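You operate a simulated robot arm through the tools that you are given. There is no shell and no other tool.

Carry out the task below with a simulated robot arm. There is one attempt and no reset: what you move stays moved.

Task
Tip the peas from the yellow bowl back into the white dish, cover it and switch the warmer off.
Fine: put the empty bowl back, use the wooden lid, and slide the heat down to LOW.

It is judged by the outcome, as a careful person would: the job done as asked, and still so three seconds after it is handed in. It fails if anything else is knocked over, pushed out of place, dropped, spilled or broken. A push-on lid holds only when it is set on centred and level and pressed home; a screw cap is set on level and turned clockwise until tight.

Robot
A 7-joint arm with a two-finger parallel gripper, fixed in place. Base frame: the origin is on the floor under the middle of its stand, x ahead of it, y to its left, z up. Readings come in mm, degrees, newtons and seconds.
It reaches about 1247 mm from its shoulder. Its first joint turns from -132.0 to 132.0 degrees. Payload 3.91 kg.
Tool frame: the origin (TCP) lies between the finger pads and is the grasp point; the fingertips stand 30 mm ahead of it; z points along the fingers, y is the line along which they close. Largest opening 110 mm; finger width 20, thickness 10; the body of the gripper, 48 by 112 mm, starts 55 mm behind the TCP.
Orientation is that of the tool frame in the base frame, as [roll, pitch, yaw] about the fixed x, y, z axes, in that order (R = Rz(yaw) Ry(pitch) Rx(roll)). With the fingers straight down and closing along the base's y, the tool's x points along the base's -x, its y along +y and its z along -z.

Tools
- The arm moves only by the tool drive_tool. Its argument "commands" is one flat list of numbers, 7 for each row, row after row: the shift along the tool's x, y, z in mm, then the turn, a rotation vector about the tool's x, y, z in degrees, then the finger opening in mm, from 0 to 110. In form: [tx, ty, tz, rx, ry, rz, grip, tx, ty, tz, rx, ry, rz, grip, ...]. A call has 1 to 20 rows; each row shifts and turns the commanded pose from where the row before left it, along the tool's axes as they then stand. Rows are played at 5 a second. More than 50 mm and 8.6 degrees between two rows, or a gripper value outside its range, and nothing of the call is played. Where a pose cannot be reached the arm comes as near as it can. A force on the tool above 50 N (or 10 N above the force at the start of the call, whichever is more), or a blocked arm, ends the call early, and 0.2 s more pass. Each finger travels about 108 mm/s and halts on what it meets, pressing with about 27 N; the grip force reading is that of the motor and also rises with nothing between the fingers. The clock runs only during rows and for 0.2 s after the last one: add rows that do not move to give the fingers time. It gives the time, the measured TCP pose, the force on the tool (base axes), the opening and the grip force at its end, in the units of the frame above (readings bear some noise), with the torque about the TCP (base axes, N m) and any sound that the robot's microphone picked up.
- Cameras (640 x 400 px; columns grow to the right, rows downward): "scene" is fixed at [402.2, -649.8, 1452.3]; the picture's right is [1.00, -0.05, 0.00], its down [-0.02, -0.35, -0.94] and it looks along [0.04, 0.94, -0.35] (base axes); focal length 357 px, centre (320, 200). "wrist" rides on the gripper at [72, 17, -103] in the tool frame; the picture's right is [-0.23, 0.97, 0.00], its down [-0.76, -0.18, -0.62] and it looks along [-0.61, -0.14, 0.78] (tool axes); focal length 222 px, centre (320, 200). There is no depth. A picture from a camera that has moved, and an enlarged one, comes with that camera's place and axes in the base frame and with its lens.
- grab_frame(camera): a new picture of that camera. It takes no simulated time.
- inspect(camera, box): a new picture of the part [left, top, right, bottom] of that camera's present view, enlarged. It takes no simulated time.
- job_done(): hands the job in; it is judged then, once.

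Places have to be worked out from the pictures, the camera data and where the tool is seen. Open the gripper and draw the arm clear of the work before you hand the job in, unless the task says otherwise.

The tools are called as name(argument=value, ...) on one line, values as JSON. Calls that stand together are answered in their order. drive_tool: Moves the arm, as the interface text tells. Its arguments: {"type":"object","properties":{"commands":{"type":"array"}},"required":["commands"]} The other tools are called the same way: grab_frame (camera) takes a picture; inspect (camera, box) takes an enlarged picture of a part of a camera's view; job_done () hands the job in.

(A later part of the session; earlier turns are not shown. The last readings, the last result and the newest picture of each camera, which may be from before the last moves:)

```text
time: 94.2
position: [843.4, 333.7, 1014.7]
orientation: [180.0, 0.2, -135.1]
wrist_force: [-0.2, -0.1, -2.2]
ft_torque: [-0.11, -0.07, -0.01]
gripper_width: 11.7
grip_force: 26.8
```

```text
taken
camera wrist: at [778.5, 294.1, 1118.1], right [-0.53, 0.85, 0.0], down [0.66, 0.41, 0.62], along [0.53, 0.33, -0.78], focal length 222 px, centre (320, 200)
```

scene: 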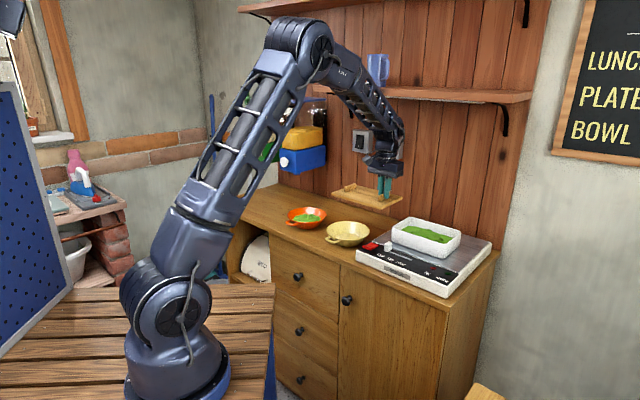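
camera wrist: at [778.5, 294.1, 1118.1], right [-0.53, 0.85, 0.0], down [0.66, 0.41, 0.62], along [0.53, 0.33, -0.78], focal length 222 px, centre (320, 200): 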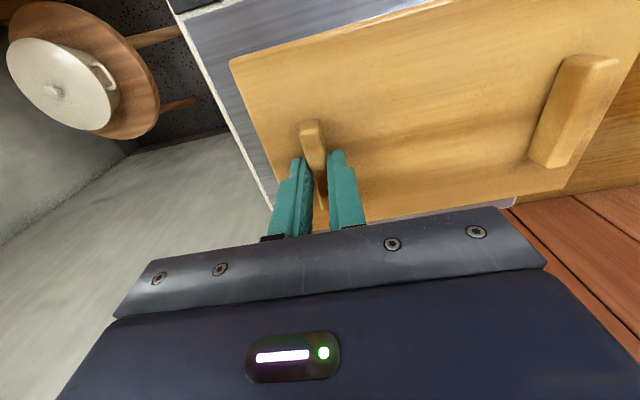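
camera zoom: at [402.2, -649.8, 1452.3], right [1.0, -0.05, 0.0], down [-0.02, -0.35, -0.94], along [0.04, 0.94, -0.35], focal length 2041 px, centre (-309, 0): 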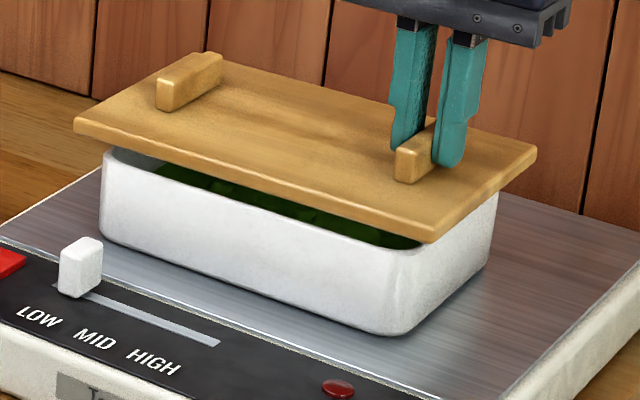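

I'll zoom in tightly on both ends in the scene view to compare the overhangs.

inspect(camera="scene", box=[390, 205, 430, 235])

inspect(camera="scene", box=[435, 215, 475, 250])

inspect(camera="wrist", box=[180, 0, 340, 120])

inspect(camera="wrist", box=[340, 130, 600, 240])

```text
13.33 times, centred on (410, 220) of scene
camera zoom: at [402.2, -649.8, 1452.3], right [1.0, -0.05, 0.0], down [-0.02, -0.35, -0.94], along [0.04, 0.94, -0.35], focal length 4761 px, centre (-880, -67)
```

zoom: 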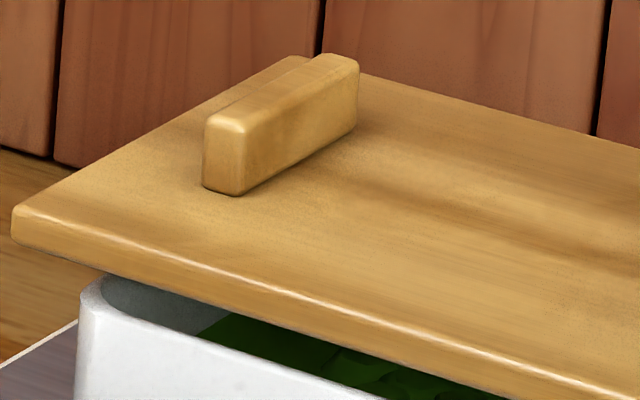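

```text
11.43 times, centred on (455, 232) of scene
camera zoom: at [402.2, -649.8, 1452.3], right [1.0, -0.05, 0.0], down [-0.02, -0.35, -0.94], along [0.04, 0.94, -0.35], focal length 4081 px, centre (-1223, -171)
```

zoom: 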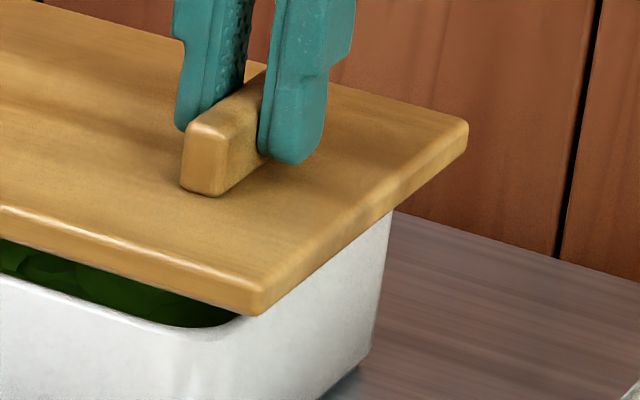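

```text
3.33 times, centred on (260, 60) of wrist
camera zoom: at [778.5, 294.1, 1118.1], right [-0.53, 0.85, 0.0], down [0.66, 0.41, 0.62], along [0.53, 0.33, -0.78], focal length 740 px, centre (520, 667)
```

zoom: 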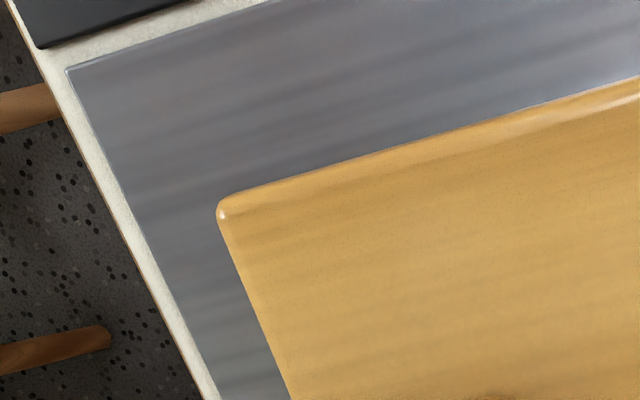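

```text
2.46 times, centred on (470, 185) of wrist
camera zoom: at [778.5, 294.1, 1118.1], right [-0.53, 0.85, 0.0], down [0.66, 0.41, 0.62], along [0.53, 0.33, -0.78], focal length 547 px, centre (-49, 237)
```

zoom: 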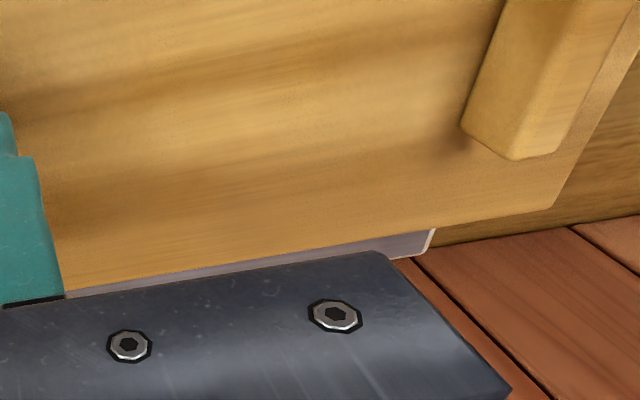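

Left–right centring agrees within 1 mm, but the front–back comparison depends on height. I'll lower the lid to just above the rim and compare again.

drive_tool(commands=[0, 0, 5, 0, 0, 0, 0, 0, 0, 5, 0, 0, 0, 0, 0, 0, 0, 0, 0, 0, 0])

inspect(camera="scene", box=[390, 210, 430, 240])

inspect(camera="scene", box=[435, 220, 475, 250])

```text
time: 95.0
position: [841.6, 334.3, 1004.1]
orientation: [179.9, 0.1, -135.2]
wrist_force: [0.5, -0.4, -2.7]
ft_torque: [-0.12, -0.09, 0.0]
gripper_width: 11.6
grip_force: 26.8
```

```text
13.33 times, centred on (410, 225) of scene
camera zoom: at [402.2, -649.8, 1452.3], right [1.0, -0.05, 0.0], down [-0.02, -0.35, -0.94], along [0.04, 0.94, -0.35], focal length 4761 px, centre (-880, -133)
```

zoom: 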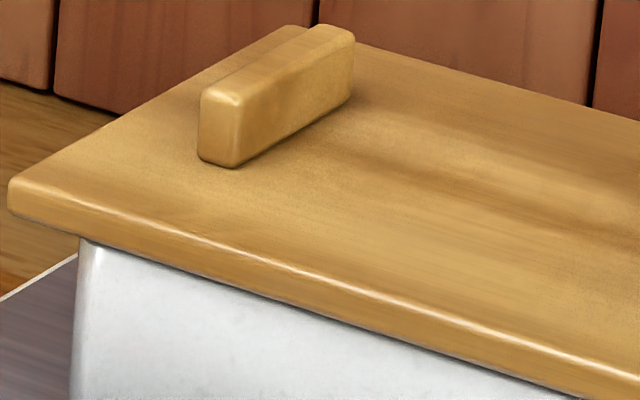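

```text
13.33 times, centred on (455, 235) of scene
camera zoom: at [402.2, -649.8, 1452.3], right [1.0, -0.05, 0.0], down [-0.02, -0.35, -0.94], along [0.04, 0.94, -0.35], focal length 4761 px, centre (-1480, -267)
```

zoom: 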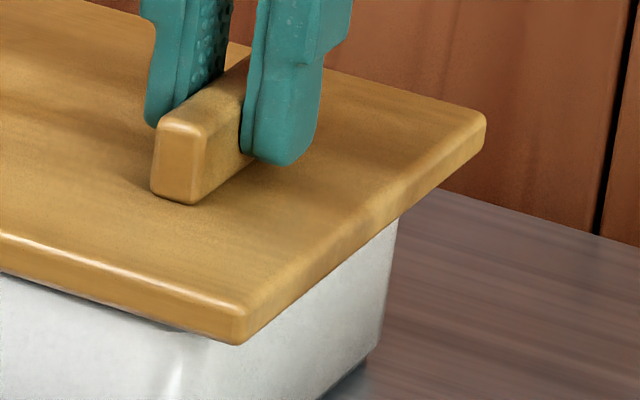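

Lid and dish centres now agree within about 1–2 mm on all estimates. I'll make a small trim and lower in small steps until contact.

drive_tool(commands=[-0.5, 1, 1, 0, 0, 0, 0, 0, 0, 1, 0, 0, 0, 0, 0, 0, 0, 0, 0, 0, 0])

drive_tool(commands=[0, 0, 1.5, 0, 0, 0, 0, 0, 0, 0, 0, 0, 0, 0])

drive_tool(commands=[0, 0, 1, 0, 0, 0, 0, 0, 0, 0, 0, 0, 0, 0])

```text
time: 95.8
position: [841.9, 337.3, 1002.6]
orientation: [180.0, 0.2, -135.2]
wrist_force: [0.9, 0.1, -0.6]
ft_torque: [-0.04, -0.09, -0.01]
gripper_width: 11.6
grip_force: 27.3
```

```text
time: 96.4
position: [841.9, 336.9, 1003.0]
orientation: [179.9, 0.2, -135.1]
wrist_force: [1.5, 1.9, 8.5]
ft_torque: [-0.44, 0.36, -0.01]
gripper_width: 11.8
grip_force: 27.3
```

```text
time: 97.0
position: [843.0, 336.5, 1001.9]
orientation: [179.8, 0.2, -135.1]
wrist_force: [-1.6, -0.3, 20.7]
ft_torque: [-0.29, 0.32, 0.01]
gripper_width: 11.5
grip_force: 27.2
```

Contact at TCP z≈1002 with about 20 N. I'll ease off slightly, release the block and look.

drive_tool(commands=[0, 0, -0.8, 0, 0, 0, 0, 0, 0, 0, 0, 0, 0, 0])

drive_tool(commands=[0, 0, 0, 0, 0, 0, 14, 0, 0, 0, 0, 0, 0, 18, 0, 0, 0, 0, 0, 0, 26, 0, 0, 0, 0, 0, 0, 30, 0, 0, 0, 0, 0, 0, 30])

inspect(camera="scene", box=[385, 200, 475, 270])

grab_frame(camera="wrist")

```text
time: 97.6
position: [842.2, 336.4, 1002.1]
orientation: [179.9, 0.2, -135.1]
wrist_force: [-1.9, 2.2, 18.9]
ft_torque: [0.22, -0.17, 0.01]
gripper_width: 11.5
grip_force: 27.0
```

```text
time: 98.8
position: [843.2, 335.4, 1001.8]
orientation: [179.9, 0.1, -135.1]
wrist_force: [-0.3, 0.4, -0.1]
ft_torque: [-0.03, -0.01, 0.0]
gripper_width: 30.1
grip_force: 0.1
```

```text
5.71 times, centred on (430, 235) of scene
camera zoom: at [402.2, -649.8, 1452.3], right [1.0, -0.05, 0.0], down [-0.02, -0.35, -0.94], along [0.04, 0.94, -0.35], focal length 2041 px, centre (-309, 0)
```

zoom: 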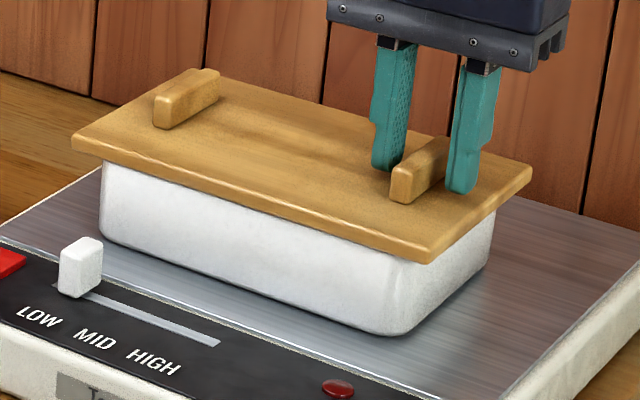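

```text
taken
camera wrist: at [779.0, 295.5, 1104.4], right [-0.53, 0.85, 0.0], down [0.66, 0.41, 0.62], along [0.53, 0.33, -0.78], focal length 222 px, centre (320, 200)
```

wrist: 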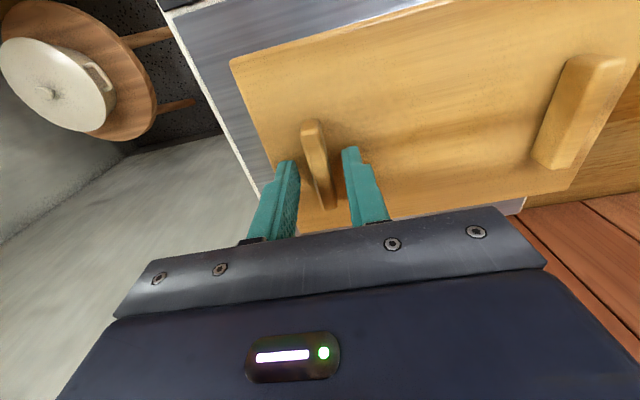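

The lid is resting on the dish. I'll raise the open fingers clear of the block, close them, and move over the lid's centre to press it home.

drive_tool(commands=[0, 0, -20, 0, 0, 0, 30, 0, 0, -25, 0, 0, 0, 30, 0.5, 24, 0, 0, 0, 0, 10, 0.5, 24, 0, 0, 0, 0, 0, 0.5, 22.8, 0, 0, 0, 0, 0, 0, 0, 0, 0, 0, 0, 0])

grab_frame(camera="wrist")

inspect(camera="scene", box=[385, 200, 475, 270])

```text
time: 100.2
position: [793.1, 384.7, 1046.3]
orientation: [180.0, 0.1, -135.2]
wrist_force: [0.7, 0.0, -0.3]
ft_torque: [0.02, -0.01, -0.01]
gripper_width: 0.2
grip_force: 27.5
```

```text
taken
camera wrist: at [728.4, 344.8, 1149.0], right [-0.53, 0.85, 0.0], down [0.66, 0.41, 0.62], along [0.53, 0.33, -0.78], focal length 222 px, centre (320, 200)
```

wrist: 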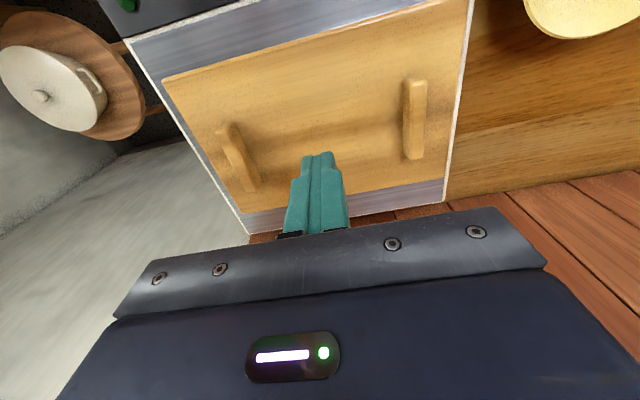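

```text
5.71 times, centred on (430, 235) of scene
camera zoom: at [402.2, -649.8, 1452.3], right [1.0, -0.05, 0.0], down [-0.02, -0.35, -0.94], along [0.04, 0.94, -0.35], focal length 2041 px, centre (-309, 0)
```

zoom: 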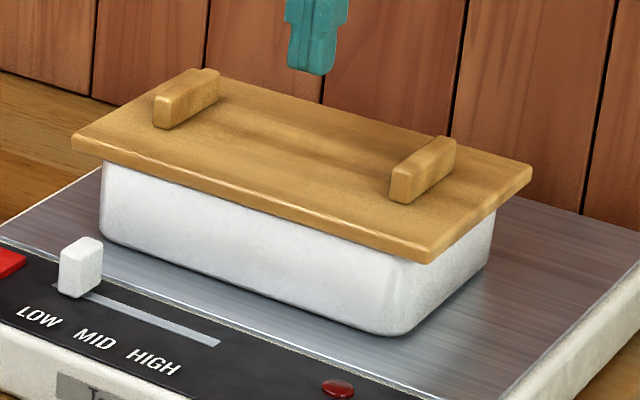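

The closed fingertips are over the lid's centre. I'll descend to just above the board and then press in small steps.

drive_tool(commands=[1, 0, 22, 0, 0, 0, 0, 1, 0, 22, 0, 0, 0, 0, 0, 0, 2, 0, 0, 0, 0, 0, 0, 0, 0, 0, 0, 0])

drive_tool(commands=[0, 0, 2, 0, 0, 0, 0, 0, 0, 1, 0, 0, 0, 0, 0, 0, 0, 0, 0, 0, 0])

```text
time: 101.2
position: [790.5, 383.1, 1000.6]
orientation: [180.0, 0.1, -135.1]
wrist_force: [-0.1, -0.2, -0.9]
ft_torque: [-0.03, -0.05, -0.03]
gripper_width: 0.0
grip_force: 27.3
```

```text
time: 102.0
position: [791.1, 382.2, 997.9]
orientation: [179.9, 0.2, -135.1]
wrist_force: [-2.7, -1.6, 8.9]
ft_torque: [-0.13, 0.14, 0.01]
gripper_width: 0.2
grip_force: 27.1
```

Contact at board top z≈968. I'll press harder step by step.

drive_tool(commands=[0, 0, 1, 0, 0, 0, 0, 0, 0, 0, 0, 0, 0, 0])

drive_tool(commands=[0, 0, 0.8, 0, 0, 0, 0, 0, 0, 0, 0, 0, 0, 0])

```text
time: 102.6
position: [790.1, 383.1, 996.6]
orientation: [179.9, 0.2, -135.2]
wrist_force: [-0.4, -1.6, 19.6]
ft_torque: [-0.12, 0.1, 0.02]
gripper_width: 0.1
grip_force: 27.1
```

```text
time: 103.2
position: [790.7, 383.2, 998.0]
orientation: [180.0, 0.2, -135.1]
wrist_force: [-2.7, -2.2, 37.7]
ft_torque: [-0.19, 0.16, -0.03]
gripper_width: 0.1
grip_force: 27.0
```

At 38 N there is no click yet. I'll look at the lid's seat closely before pressing any more.

inspect(camera="scene", box=[390, 210, 430, 240])

inspect(camera="scene", box=[435, 220, 475, 250])

grab_frame(camera="wrist")

```text
13.33 times, centred on (410, 225) of scene
camera zoom: at [402.2, -649.8, 1452.3], right [1.0, -0.05, 0.0], down [-0.02, -0.35, -0.94], along [0.04, 0.94, -0.35], focal length 4761 px, centre (-880, -133)
```

zoom: 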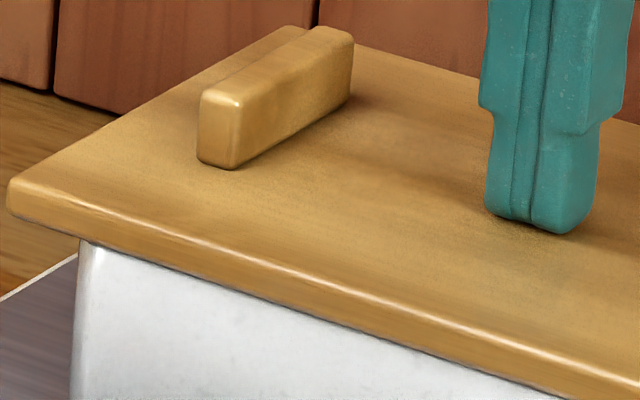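

```text
13.33 times, centred on (455, 235) of scene
camera zoom: at [402.2, -649.8, 1452.3], right [1.0, -0.05, 0.0], down [-0.02, -0.35, -0.94], along [0.04, 0.94, -0.35], focal length 4761 px, centre (-1480, -267)
```

zoom: 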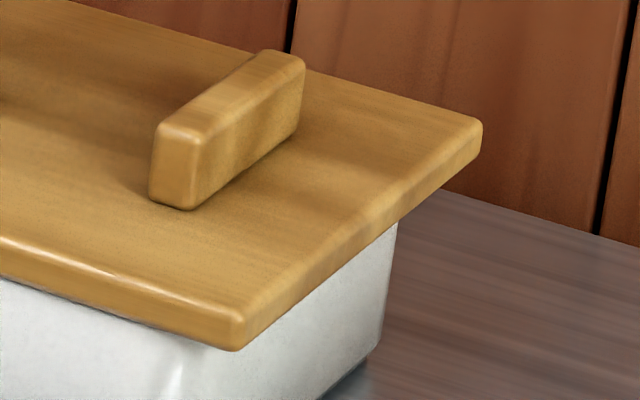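

```text
taken
camera wrist: at [726.5, 342.7, 1100.5], right [-0.53, 0.85, 0.0], down [0.66, 0.41, 0.63], along [0.53, 0.33, -0.78], focal length 222 px, centre (320, 200)
```

wrist: 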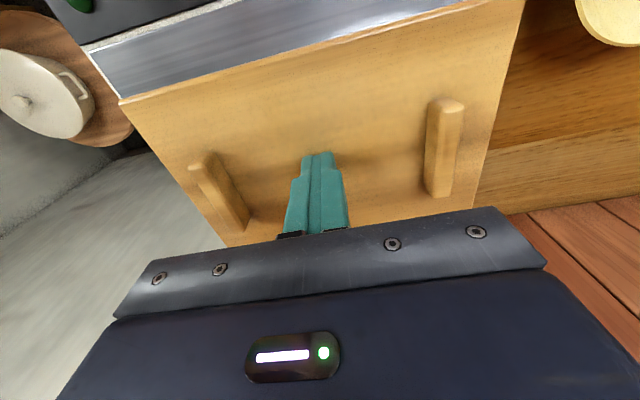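

The lid looks level and low on the rim. I'll press a little harder, staying under the 50 N limit, and hold it briefly.

drive_tool(commands=[0, 0, 0.4, 0, 0, 0, 0, 0, 0, 0, 0, 0, 0, 0, 0, 0, 0, 0, 0, 0, 0])

```text
time: 104.0
position: [791.5, 383.7, 997.3]
orientation: [179.9, 0.4, -135.1]
wrist_force: [-2.1, -0.9, 11.2]
ft_torque: [-0.1, 0.13, -0.01]
gripper_width: 0.0
grip_force: 26.9
stopped in row 3: the force on the tool passed its limit at 51 N (the readings are from after the stop); the commanded pose is now the measured one
```

It was pressed with about 50 N. I'll lift off and view the lid edge from a low, horizontal viewpoint to confirm it's seated.

drive_tool(commands=[0, 0, -10, 0, 0, 0, 0, 0, 0, -40, 0, 0, 0, 0, 0, 0, -20, 0, 0, 0, 0, 45, -3, 0, 0, 0, 0, 0, 45, -3, 0, 0, 0, 0, 0, 45, -3, 0, 0, 0, 0, 0, 25, -3, 0, 0, 0, 0, 0, 0, 0, 0, 0, -8.6, 0, 0, 0, 0, 0, 0, -8.6, 0, 0, 0, 0, 0, 0, -8.6, 0, 0, 0, 0, 0, 0, -8.6, 0, 0, 0, 0, 0, 0, -8.6, 0, 0, 0, 0, 0, 0, -8.6, 0, 0, 0, 0, 0, 0, 0, 0, 0])

grab_frame(camera="wrist")

grab_frame(camera="scene")

```text
time: 107.0
position: [686.6, 261.9, 1066.8]
orientation: [180.0, 51.8, -135.2]
wrist_force: [-0.2, -0.1, -0.1]
ft_torque: [-0.02, 0.02, 0.0]
gripper_width: 0.0
grip_force: 27.1
```

```text
taken
camera wrist: at [584.3, 183.7, 1072.7], right [-0.59, 0.79, 0.18], down [0.11, -0.14, 0.98], along [0.8, 0.6, 0.0], focal length 222 px, centre (320, 200)
```

wrist: 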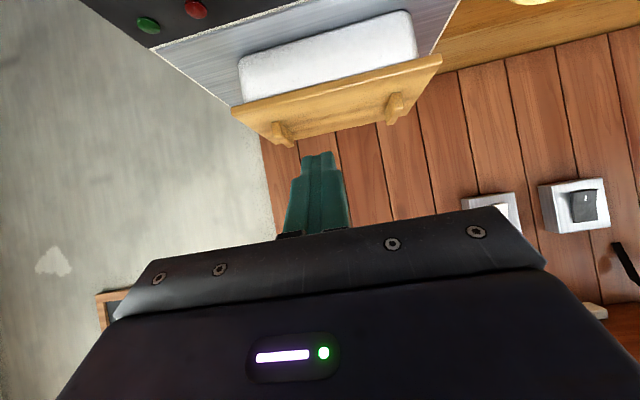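

```text
taken
```

scene: 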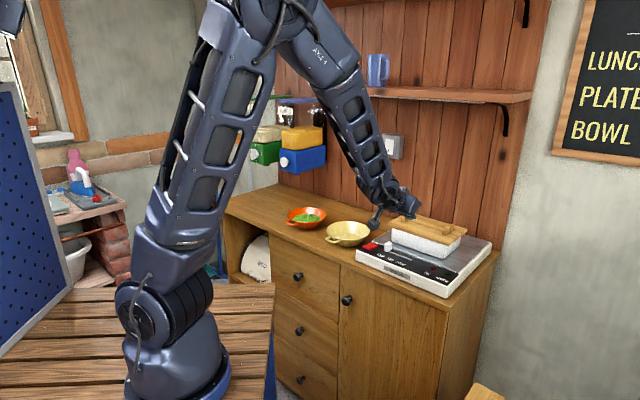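

I'll lower by about 100 mm so the camera looks level at the lid's edge.

drive_tool(commands=[26.3, 0, 20.5, 0, 0, 0, 0, 26.3, 0, 20.5, 0, 0, 0, 0, 26.3, 0, 20.5, 0, 0, 0, 0, 0, 0, 0, 0, 0, 0, 0])

grab_frame(camera="wrist")

inspect(camera="wrist", box=[210, 60, 450, 200])

```text
time: 108.0
position: [688.7, 260.8, 966.4]
orientation: [180.0, 51.8, -135.1]
wrist_force: [0.3, 0.1, -0.1]
ft_torque: [-0.02, -0.03, -0.02]
gripper_width: 0.0
grip_force: 27.3
```

```text
taken
camera wrist: at [586.0, 182.7, 973.4], right [-0.59, 0.79, 0.18], down [0.11, -0.14, 0.98], along [0.8, 0.6, -0.01], focal length 222 px, centre (320, 200)
```

wrist: 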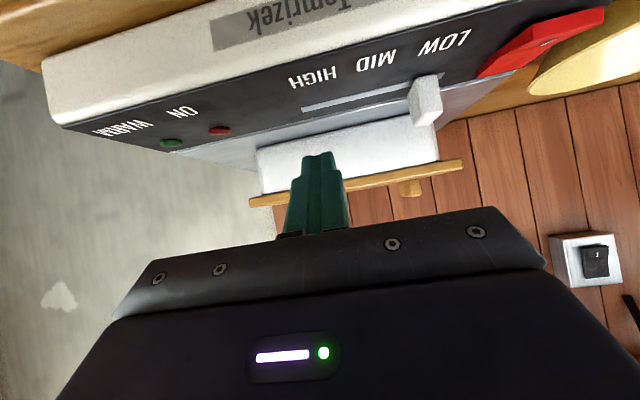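

```text
2.67 times, centred on (330, 130) of wrist
camera zoom: at [586.0, 182.7, 973.4], right [-0.59, 0.79, 0.18], down [0.11, -0.14, 0.98], along [0.8, 0.6, -0.01], focal length 592 px, centre (293, 387)
```

zoom: 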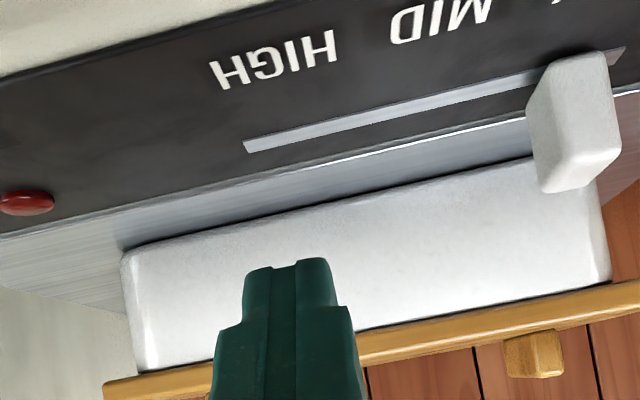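

I'll zoom in on the interface between lid and dish at both ends.

inspect(camera="wrist", box=[240, 170, 300, 215])

inspect(camera="wrist", box=[410, 140, 470, 185])

inspect(camera="wrist", box=[340, 150, 420, 200])

```text
8.89 times, centred on (270, 192) of wrist
camera zoom: at [586.0, 182.7, 973.4], right [-0.59, 0.79, 0.18], down [0.11, -0.14, 0.98], along [0.8, 0.6, -0.01], focal length 1974 px, centre (764, 267)
```

zoom: 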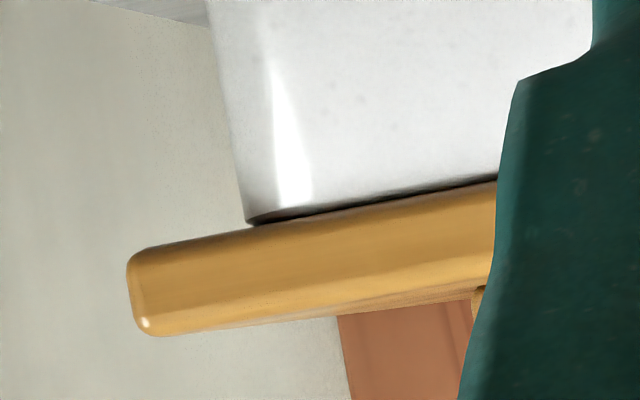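

```text
8.89 times, centred on (440, 162) of wrist
camera zoom: at [586.0, 182.7, 973.4], right [-0.59, 0.79, 0.18], down [0.11, -0.14, 0.98], along [0.8, 0.6, -0.01], focal length 1974 px, centre (-747, 533)
```

zoom: 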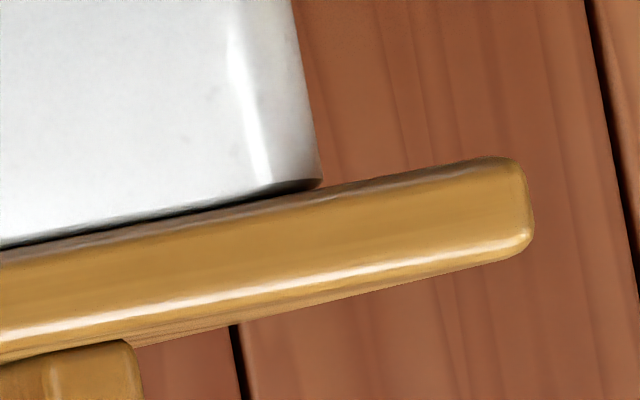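

```text
8.00 times, centred on (380, 175) of wrist
camera zoom: at [586.0, 182.7, 973.4], right [-0.59, 0.79, 0.18], down [0.11, -0.14, 0.98], along [0.8, 0.6, -0.01], focal length 1777 px, centre (-160, 400)
```

zoom: 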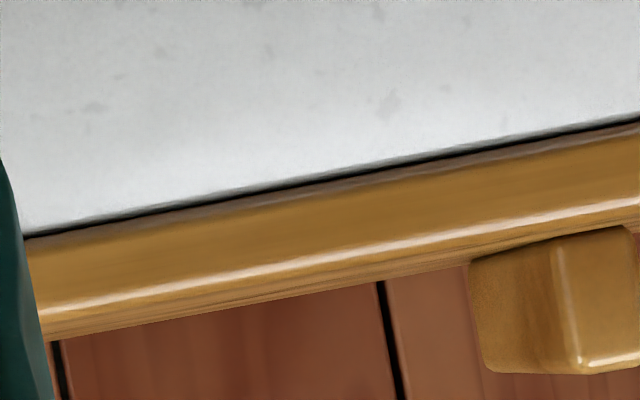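

The board sits flush on the rim with no gap along the front. I'll double-check the centring from the scene camera at high zoom.

inspect(camera="scene", box=[388, 215, 418, 237])

inspect(camera="scene", box=[445, 215, 475, 237])

inspect(camera="scene", box=[430, 230, 460, 262])

inspect(camera="scene", box=[396, 205, 426, 227])

```text
16.00 times, centred on (403, 226) of scene
camera zoom: at [402.2, -649.8, 1452.3], right [1.0, -0.05, 0.0], down [-0.02, -0.35, -0.94], along [0.04, 0.94, -0.35], focal length 5714 px, centre (-1008, -216)
```

zoom: 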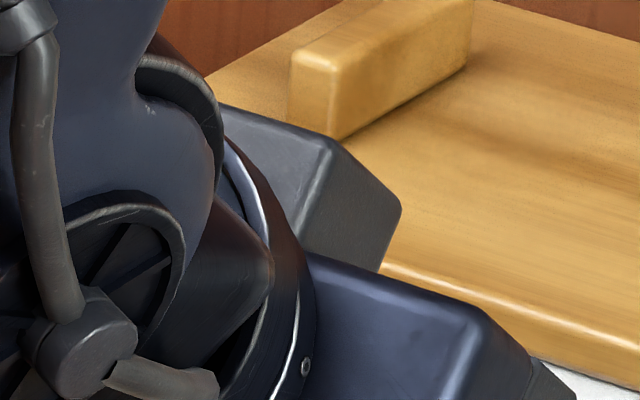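

```text
16.00 times, centred on (460, 226) of scene
camera zoom: at [402.2, -649.8, 1452.3], right [1.0, -0.05, 0.0], down [-0.02, -0.35, -0.94], along [0.04, 0.94, -0.35], focal length 5714 px, centre (-1920, -216)
```

zoom: 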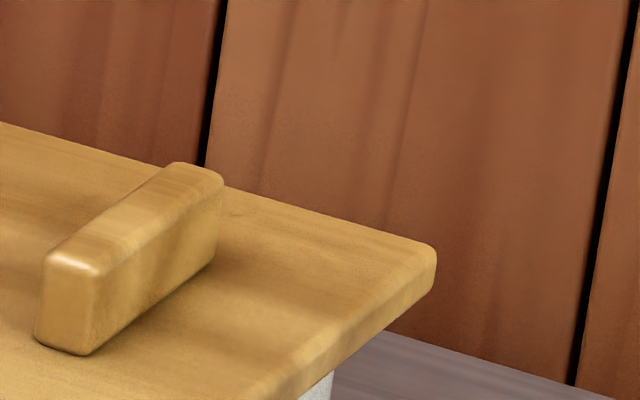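

```text
12.50 times, centred on (445, 246) of scene
camera zoom: at [402.2, -649.8, 1452.3], right [1.0, -0.05, 0.0], down [-0.02, -0.35, -0.94], along [0.04, 0.94, -0.35], focal length 4464 px, centre (-1242, -375)
```

zoom: 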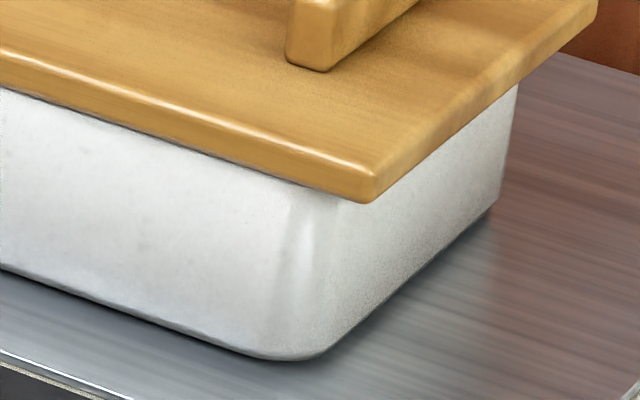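

```text
16.00 times, centred on (411, 216) of scene
camera zoom: at [402.2, -649.8, 1452.3], right [1.0, -0.05, 0.0], down [-0.02, -0.35, -0.94], along [0.04, 0.94, -0.35], focal length 5714 px, centre (-1136, -56)
```

zoom: 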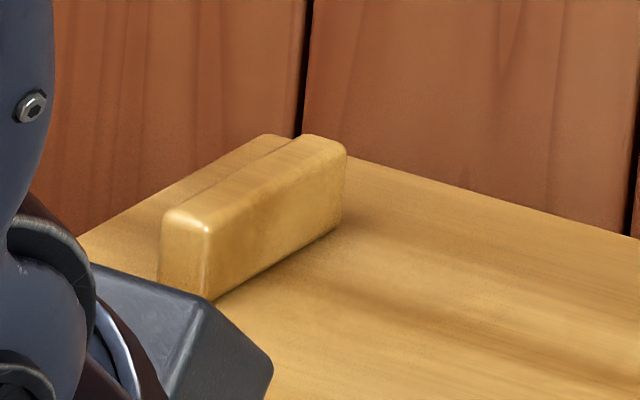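

The lid appears within about 2 mm of centre. To know whether it's really pressed home, I'll go back to the right-hand block and make a very gentle lift test. First, retreat up and return to vertical.

drive_tool(commands=[-26.3, 0, -20.5, 0, 0, 0, 0, -26.3, 0, -20.5, 0, 0, 0, 0, -26.3, 0, -20.5, 0, 0, 0, 0, 0, 0, 0, 0, 8.6, 0, 0, 0, 0, 0, 0, 8.6, 0, 0, 0, 0, 0, 0, 8.6, 0, 0, 0, 0, 0, 0, 8.6, 0, 10, 0, 0, 0, 0, 8.6, 0, 20, 0, 0, 0, 0, 8.6, 0, 30, -40, -14.5, 0, 0, 0, 0, 30, -40, -14.5, 0, 0, 0, 0, 30, -40, -14.5, 0, 0, 0, 0, 30, -40, -14.5, 0, 0, 0, 0, 30, 0, 0, 0, 0, 0, 0, 30])

grab_frame(camera="wrist")

inspect(camera="scene", box=[385, 195, 475, 270])

```text
time: 111.0
position: [842.6, 334.0, 1068.5]
orientation: [180.0, 0.3, -135.2]
wrist_force: [-0.1, 0.9, -0.2]
ft_torque: [0.02, -0.05, 0.0]
gripper_width: 29.9
grip_force: 0.2
```

```text
taken
camera wrist: at [778.4, 293.7, 1171.7], right [-0.53, 0.85, 0.0], down [0.66, 0.41, 0.63], along [0.53, 0.33, -0.78], focal length 222 px, centre (320, 200)
```

wrist: 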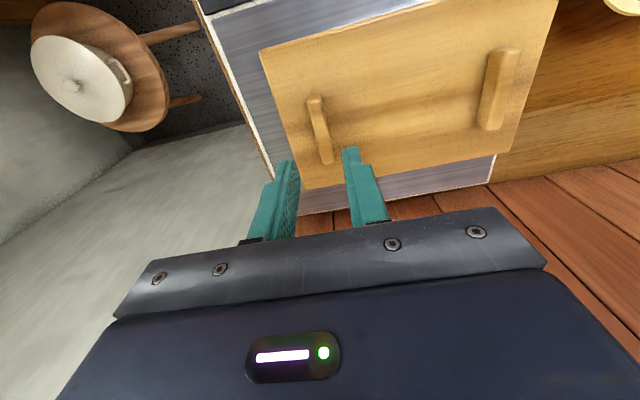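

```text
5.33 times, centred on (430, 232) of scene
camera zoom: at [402.2, -649.8, 1452.3], right [1.0, -0.05, 0.0], down [-0.02, -0.35, -0.94], along [0.04, 0.94, -0.35], focal length 1904 px, centre (-267, 27)
```

zoom: 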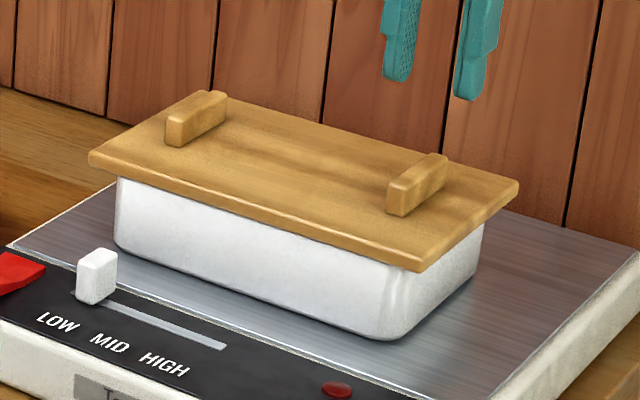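

I'll zoom in on the block to align the grasp.

inspect(camera="wrist", box=[240, 40, 400, 200])

```text
2.50 times, centred on (320, 120) of wrist
camera zoom: at [778.4, 293.7, 1171.7], right [-0.53, 0.85, 0.0], down [0.66, 0.41, 0.63], along [0.53, 0.33, -0.78], focal length 555 px, centre (320, 400)
```

zoom: 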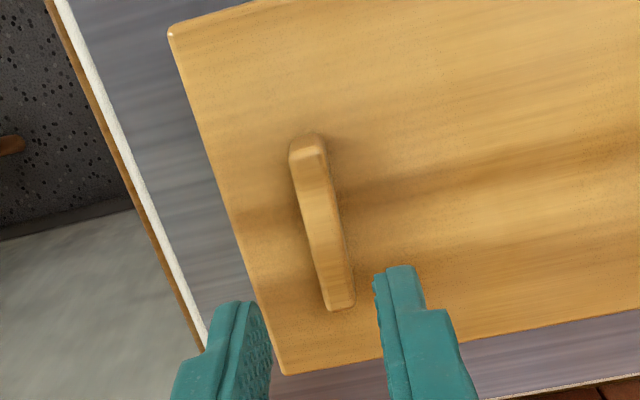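

The block is centred between the fingers. I'll descend around it and grip it without load.

drive_tool(commands=[0, 0, 25, 0, 0, 0, 30, 0, 0, 25, 0, 0, 0, 30, 0, 0, 14, 0, 0, 0, 30, 0, 0, 0, 0, 0, 0, 24, 0, 0, 0, 0, 0, 0, 16, 0, 0, 0, 0, 0, 0, 10, 0, 0, 0, 0, 0, 0, 6, 0, 0, 0, 0, 0, 0, 6])

```text
time: 112.8
position: [841.4, 334.2, 1004.5]
orientation: [180.0, 0.3, -135.2]
wrist_force: [0.5, 0.1, -0.7]
ft_torque: [0.08, -0.07, 0.06]
gripper_width: 11.6
grip_force: 26.7
```

Gripped with essentially no load. Now I'll lift by fractions of a millimetre while watching the force.

drive_tool(commands=[0, 0, -0.3, 0, 0, 0, 6, 0, 0, 0, 0, 0, 0, 6])

drive_tool(commands=[0, 0, -0.3, 0, 0, 0, 6, 0, 0, 0, 0, 0, 0, 6])

```text
time: 113.4
position: [840.5, 335.2, 1002.9]
orientation: [179.8, 0.3, -135.1]
wrist_force: [-0.1, 0.1, 0.3]
ft_torque: [-0.05, -0.04, -0.03]
gripper_width: 11.6
grip_force: 26.5
```

```text
time: 114.0
position: [840.7, 334.5, 1003.4]
orientation: [-179.9, 0.4, -135.0]
wrist_force: [0.3, -0.3, 0.0]
ft_torque: [-0.05, -0.06, 0.01]
gripper_width: 11.6
grip_force: 27.0
```

No load change yet. I'll lift slightly more.

drive_tool(commands=[0, 0, -0.5, 0, 0, 0, 6, 0, 0, 0, 0, 0, 0, 6])

drive_tool(commands=[0, 0, -0.5, 0, 0, 0, 6, 0, 0, 0, 0, 0, 0, 6])

inspect(camera="scene", box=[385, 200, 475, 270])

```text
time: 114.6
position: [841.0, 333.9, 1005.0]
orientation: [180.0, 0.3, -135.0]
wrist_force: [-0.5, -0.1, -0.1]
ft_torque: [-0.11, -0.08, 0.02]
gripper_width: 11.7
grip_force: 27.6
```

```text
time: 115.2
position: [840.9, 333.9, 1003.3]
orientation: [-179.9, 0.3, -135.0]
wrist_force: [-0.1, 0.2, 0.0]
ft_torque: [-0.03, -0.08, -0.03]
gripper_width: 11.6
grip_force: 26.8
```

```text
5.71 times, centred on (430, 235) of scene
camera zoom: at [402.2, -649.8, 1452.3], right [1.0, -0.05, 0.0], down [-0.02, -0.35, -0.94], along [0.04, 0.94, -0.35], focal length 2041 px, centre (-309, 0)
```

zoom: 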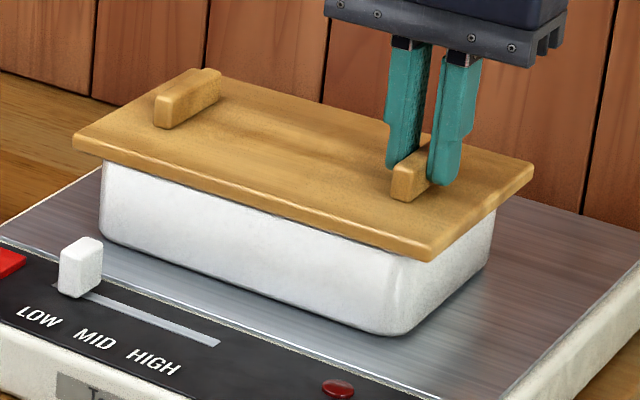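

There's almost no force so far. I'll check the actual tool height via the camera pose and then lift a bit more.

inspect(camera="wrist", box=[240, 60, 440, 210])

drive_tool(commands=[0, 0, -1, 0, 0, 0, 6, 0, 0, 0, 0, 0, 0, 6, 0, 0, 0, 0, 0, 0, 6])

inspect(camera="wrist", box=[240, 60, 440, 210])

inspect(camera="scene", box=[435, 220, 475, 250])

```text
2.67 times, centred on (340, 135) of wrist
camera zoom: at [776.5, 293.4, 1107.4], right [-0.53, 0.85, 0.0], down [0.66, 0.41, 0.63], along [0.53, 0.33, -0.78], focal length 592 px, centre (267, 373)
```

zoom: 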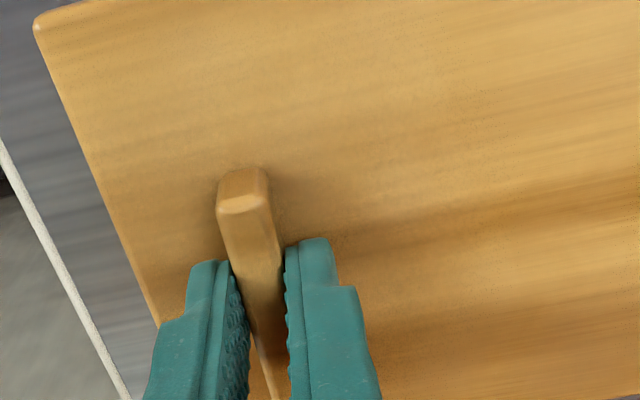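

```text
time: 116.0
position: [840.5, 334.1, 1005.0]
orientation: [-179.9, 0.2, -135.1]
wrist_force: [-0.4, -0.8, -0.3]
ft_torque: [-0.11, -0.13, 0.0]
gripper_width: 11.6
grip_force: 26.7
```

```text
2.67 times, centred on (340, 135) of wrist
camera zoom: at [776.4, 293.8, 1108.2], right [-0.53, 0.85, 0.0], down [0.66, 0.41, 0.63], along [0.53, 0.33, -0.78], focal length 592 px, centre (267, 373)
```

zoom: 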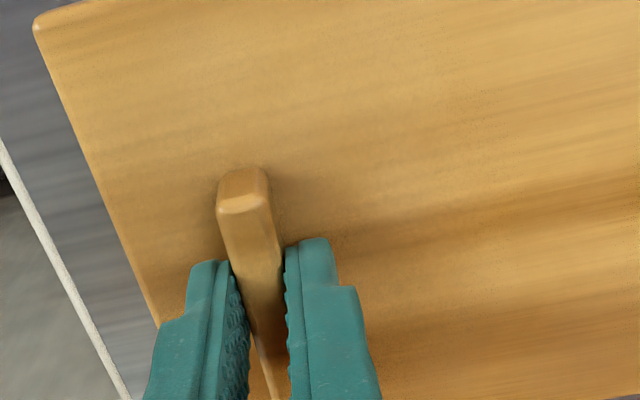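

```text
13.33 times, centred on (455, 235) of scene
camera zoom: at [402.2, -649.8, 1452.3], right [1.0, -0.05, 0.0], down [-0.02, -0.35, -0.94], along [0.04, 0.94, -0.35], focal length 4761 px, centre (-1480, -267)
```

zoom: 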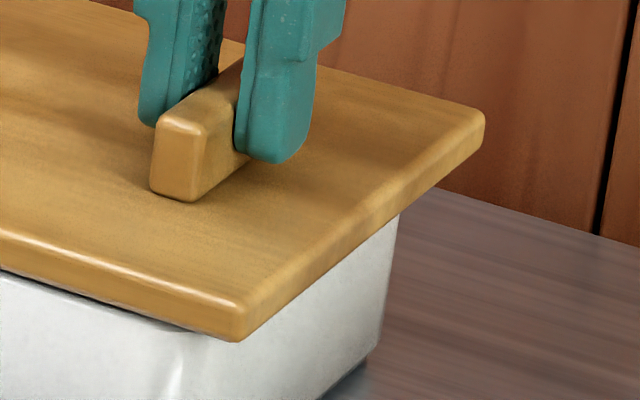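

The right end lifts freely, so the lid isn't held yet. I'll take the lid off and look at its underside to understand how it fits, raising it and drawing back over clear space first.

drive_tool(commands=[0, 0, -5, 0, 0, 0, 0, 0, 0, -15, 0, 0, 0, 0, 0, 0, -28, 0, 0, 0, 0, 0, 0, -28, 0, 0, 0, 0, 15, 0, -24, 0, 0, 0, 0, 22, 0, -20, 0, 0, 0, 0, 22, 0, -20, 0, 0, 0, 0, 22, 0, -20, 0, 0, 0, 0, 22, 0, -10, 0, 0, 0, 0, 15, 0, -6, 0, 0, 0, 0, 12, 0, 0, 0, 0, 0, 0, 0, 0, 0, 0, 0, 0, 0])

grab_frame(camera="scene")

```text
time: 118.6
position: [749.4, 240.7, 1180.4]
orientation: [-180.0, 0.3, -135.2]
wrist_force: [0.3, -0.1, -2.2]
ft_torque: [-0.11, -0.11, 0.03]
gripper_width: 11.8
grip_force: 27.5
```

```text
taken
```

scene: 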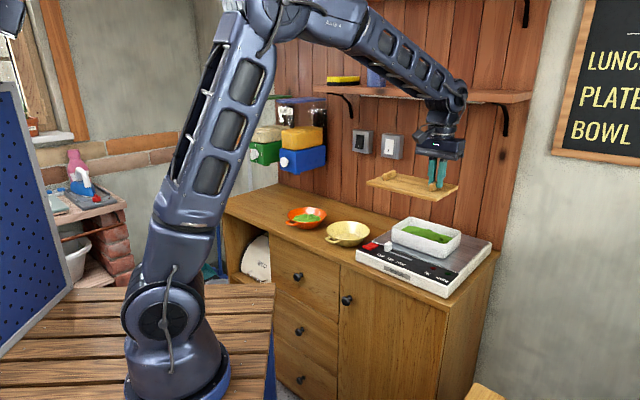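

The dish is intact with its peas. I'll now swing the lid down about the depth axis so its underside faces the room camera.

drive_tool(commands=[0, 0, 0, 5, 0, 0, 0, 0, 0, 0, 7, 0, 0, 0, 0, 0, 0, 7, 0, 0, 0, 0, 0, 0, 7, 0, 0, 0, 0, 0, 0, 7, 0, 0, 0, 0, 0, 0, 7, 0, 0, 0, 0, 0, 0, 7, 0, 0, 0, 0, 0, 0, 7, 0, 0, 0, 0, 0, 0, 7, 0, 0, 0, 0, 0, 0, 7, 0, 0, 0, 0, 0, 0, 7, 0, 0, 0, 0, 0, 0, 5, 0, 0, 0, 0, 0, 0, 0, 0, 0, 0])

grab_frame(camera="scene")

inspect(camera="scene", box=[380, 130, 480, 250])

```text
time: 121.4
position: [749.0, 241.5, 1180.8]
orientation: [-100.0, 0.3, -135.0]
wrist_force: [-0.1, -0.5, -2.4]
ft_torque: [0.07, 0.08, -0.01]
gripper_width: 11.3
grip_force: 27.2
```

```text
taken
```

scene: 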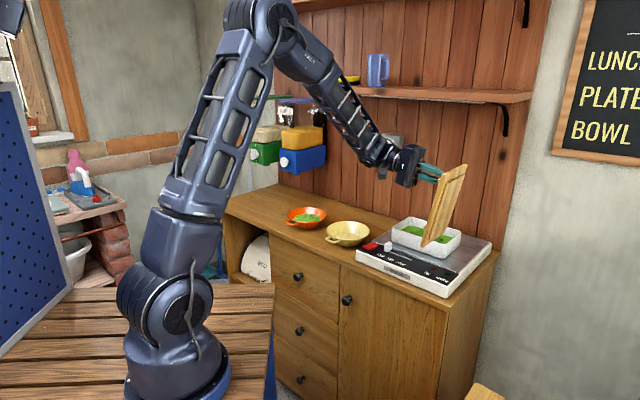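

```text
3.33 times, centred on (430, 190) of scene
camera zoom: at [402.2, -649.8, 1452.3], right [1.0, -0.05, 0.0], down [-0.02, -0.35, -0.94], along [0.04, 0.94, -0.35], focal length 1190 px, centre (-47, 233)
```

zoom: 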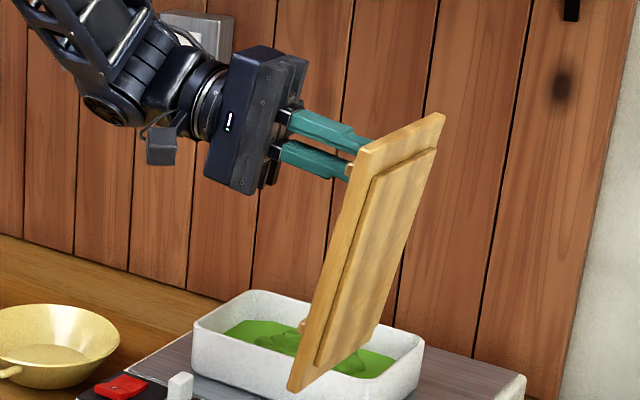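

There is a raised plug panel on the underside. I'll zoom in to measure its inset and thickness.

inspect(camera="scene", box=[422, 160, 472, 195])

inspect(camera="scene", box=[410, 215, 460, 250])

grab_frame(camera="wrist")

```text
11.43 times, centred on (447, 178) of scene
camera zoom: at [402.2, -649.8, 1452.3], right [1.0, -0.05, 0.0], down [-0.02, -0.35, -0.94], along [0.04, 0.94, -0.35], focal length 4081 px, centre (-1131, 457)
```

zoom: 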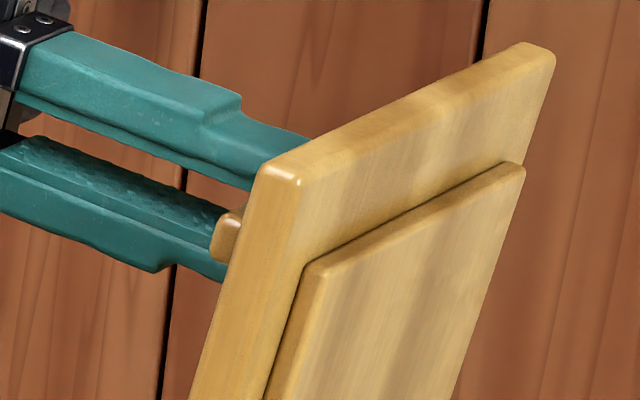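

```text
11.43 times, centred on (435, 232) of scene
camera zoom: at [402.2, -649.8, 1452.3], right [1.0, -0.05, 0.0], down [-0.02, -0.35, -0.94], along [0.04, 0.94, -0.35], focal length 4081 px, centre (-994, -171)
```

zoom: 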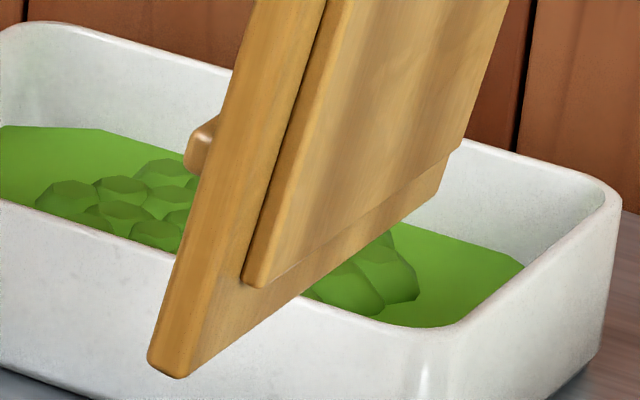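

```text
taken
camera wrist: at [622.4, 263.3, 1181.0], right [0.04, 0.28, -0.96], down [0.13, 0.95, 0.29], along [0.99, -0.13, 0.01], focal length 222 px, centre (320, 200)
```

wrist: 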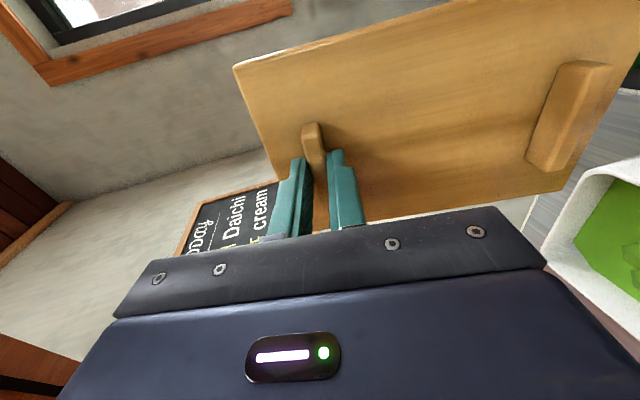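

The underside has a raised plug that must drop inside the dish, and it's a close fit in the front–back direction, so I need better centring there. I'll re-measure where the lid now sits in the tool frame.

inspect(camera="wrist", box=[210, 40, 310, 110])

inspect(camera="wrist", box=[500, 30, 640, 210])

inspect(camera="wrist", box=[360, 0, 640, 120])

inspect(camera="wrist", box=[330, 150, 570, 230])

```text
5.71 times, centred on (260, 75) of wrist
camera zoom: at [622.4, 263.3, 1181.0], right [0.04, 0.28, -0.96], down [0.13, 0.95, 0.29], along [0.99, -0.13, 0.01], focal length 1269 px, centre (663, 914)
```

zoom: 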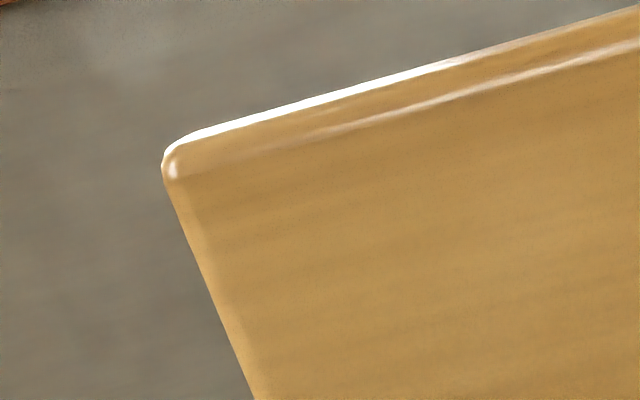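

```text
2.22 times, centred on (570, 120) of wrist
camera zoom: at [622.4, 263.3, 1181.0], right [0.04, 0.28, -0.96], down [0.13, 0.95, 0.29], along [0.99, -0.13, 0.01], focal length 494 px, centre (-236, 378)
```

zoom: 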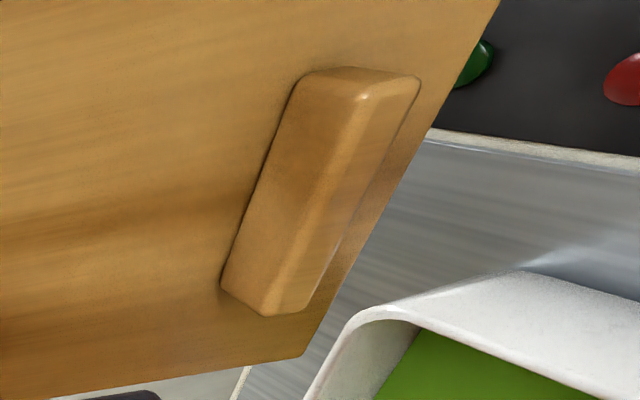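

```text
2.29 times, centred on (500, 60) of wrist
camera zoom: at [622.4, 263.3, 1181.0], right [0.04, 0.28, -0.96], down [0.13, 0.95, 0.29], along [0.99, -0.13, 0.01], focal length 508 px, centre (-91, 520)
```

zoom: 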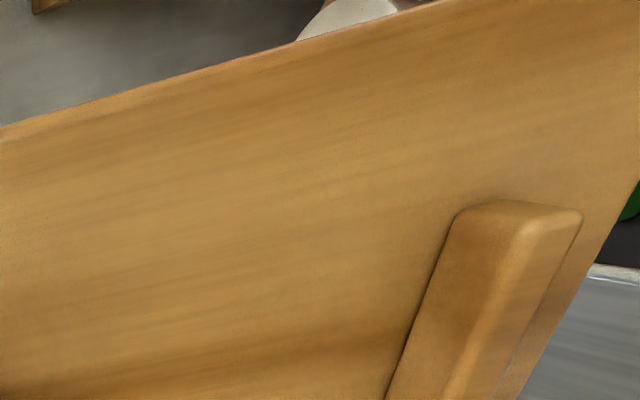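

```text
2.67 times, centred on (450, 190) of wrist
camera zoom: at [622.4, 263.3, 1181.0], right [0.04, 0.28, -0.96], down [0.13, 0.95, 0.29], along [0.99, -0.13, 0.01], focal length 592 px, centre (-27, 227)
```

zoom: 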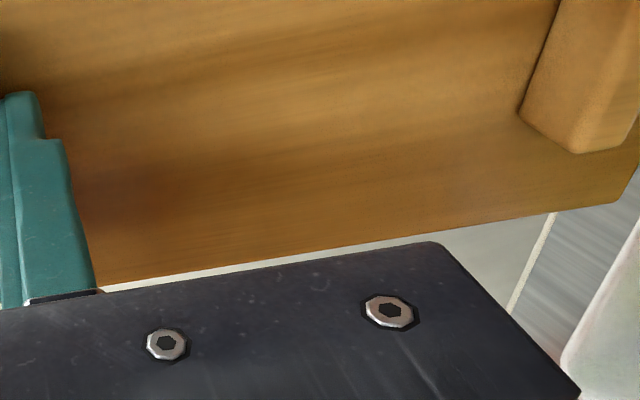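

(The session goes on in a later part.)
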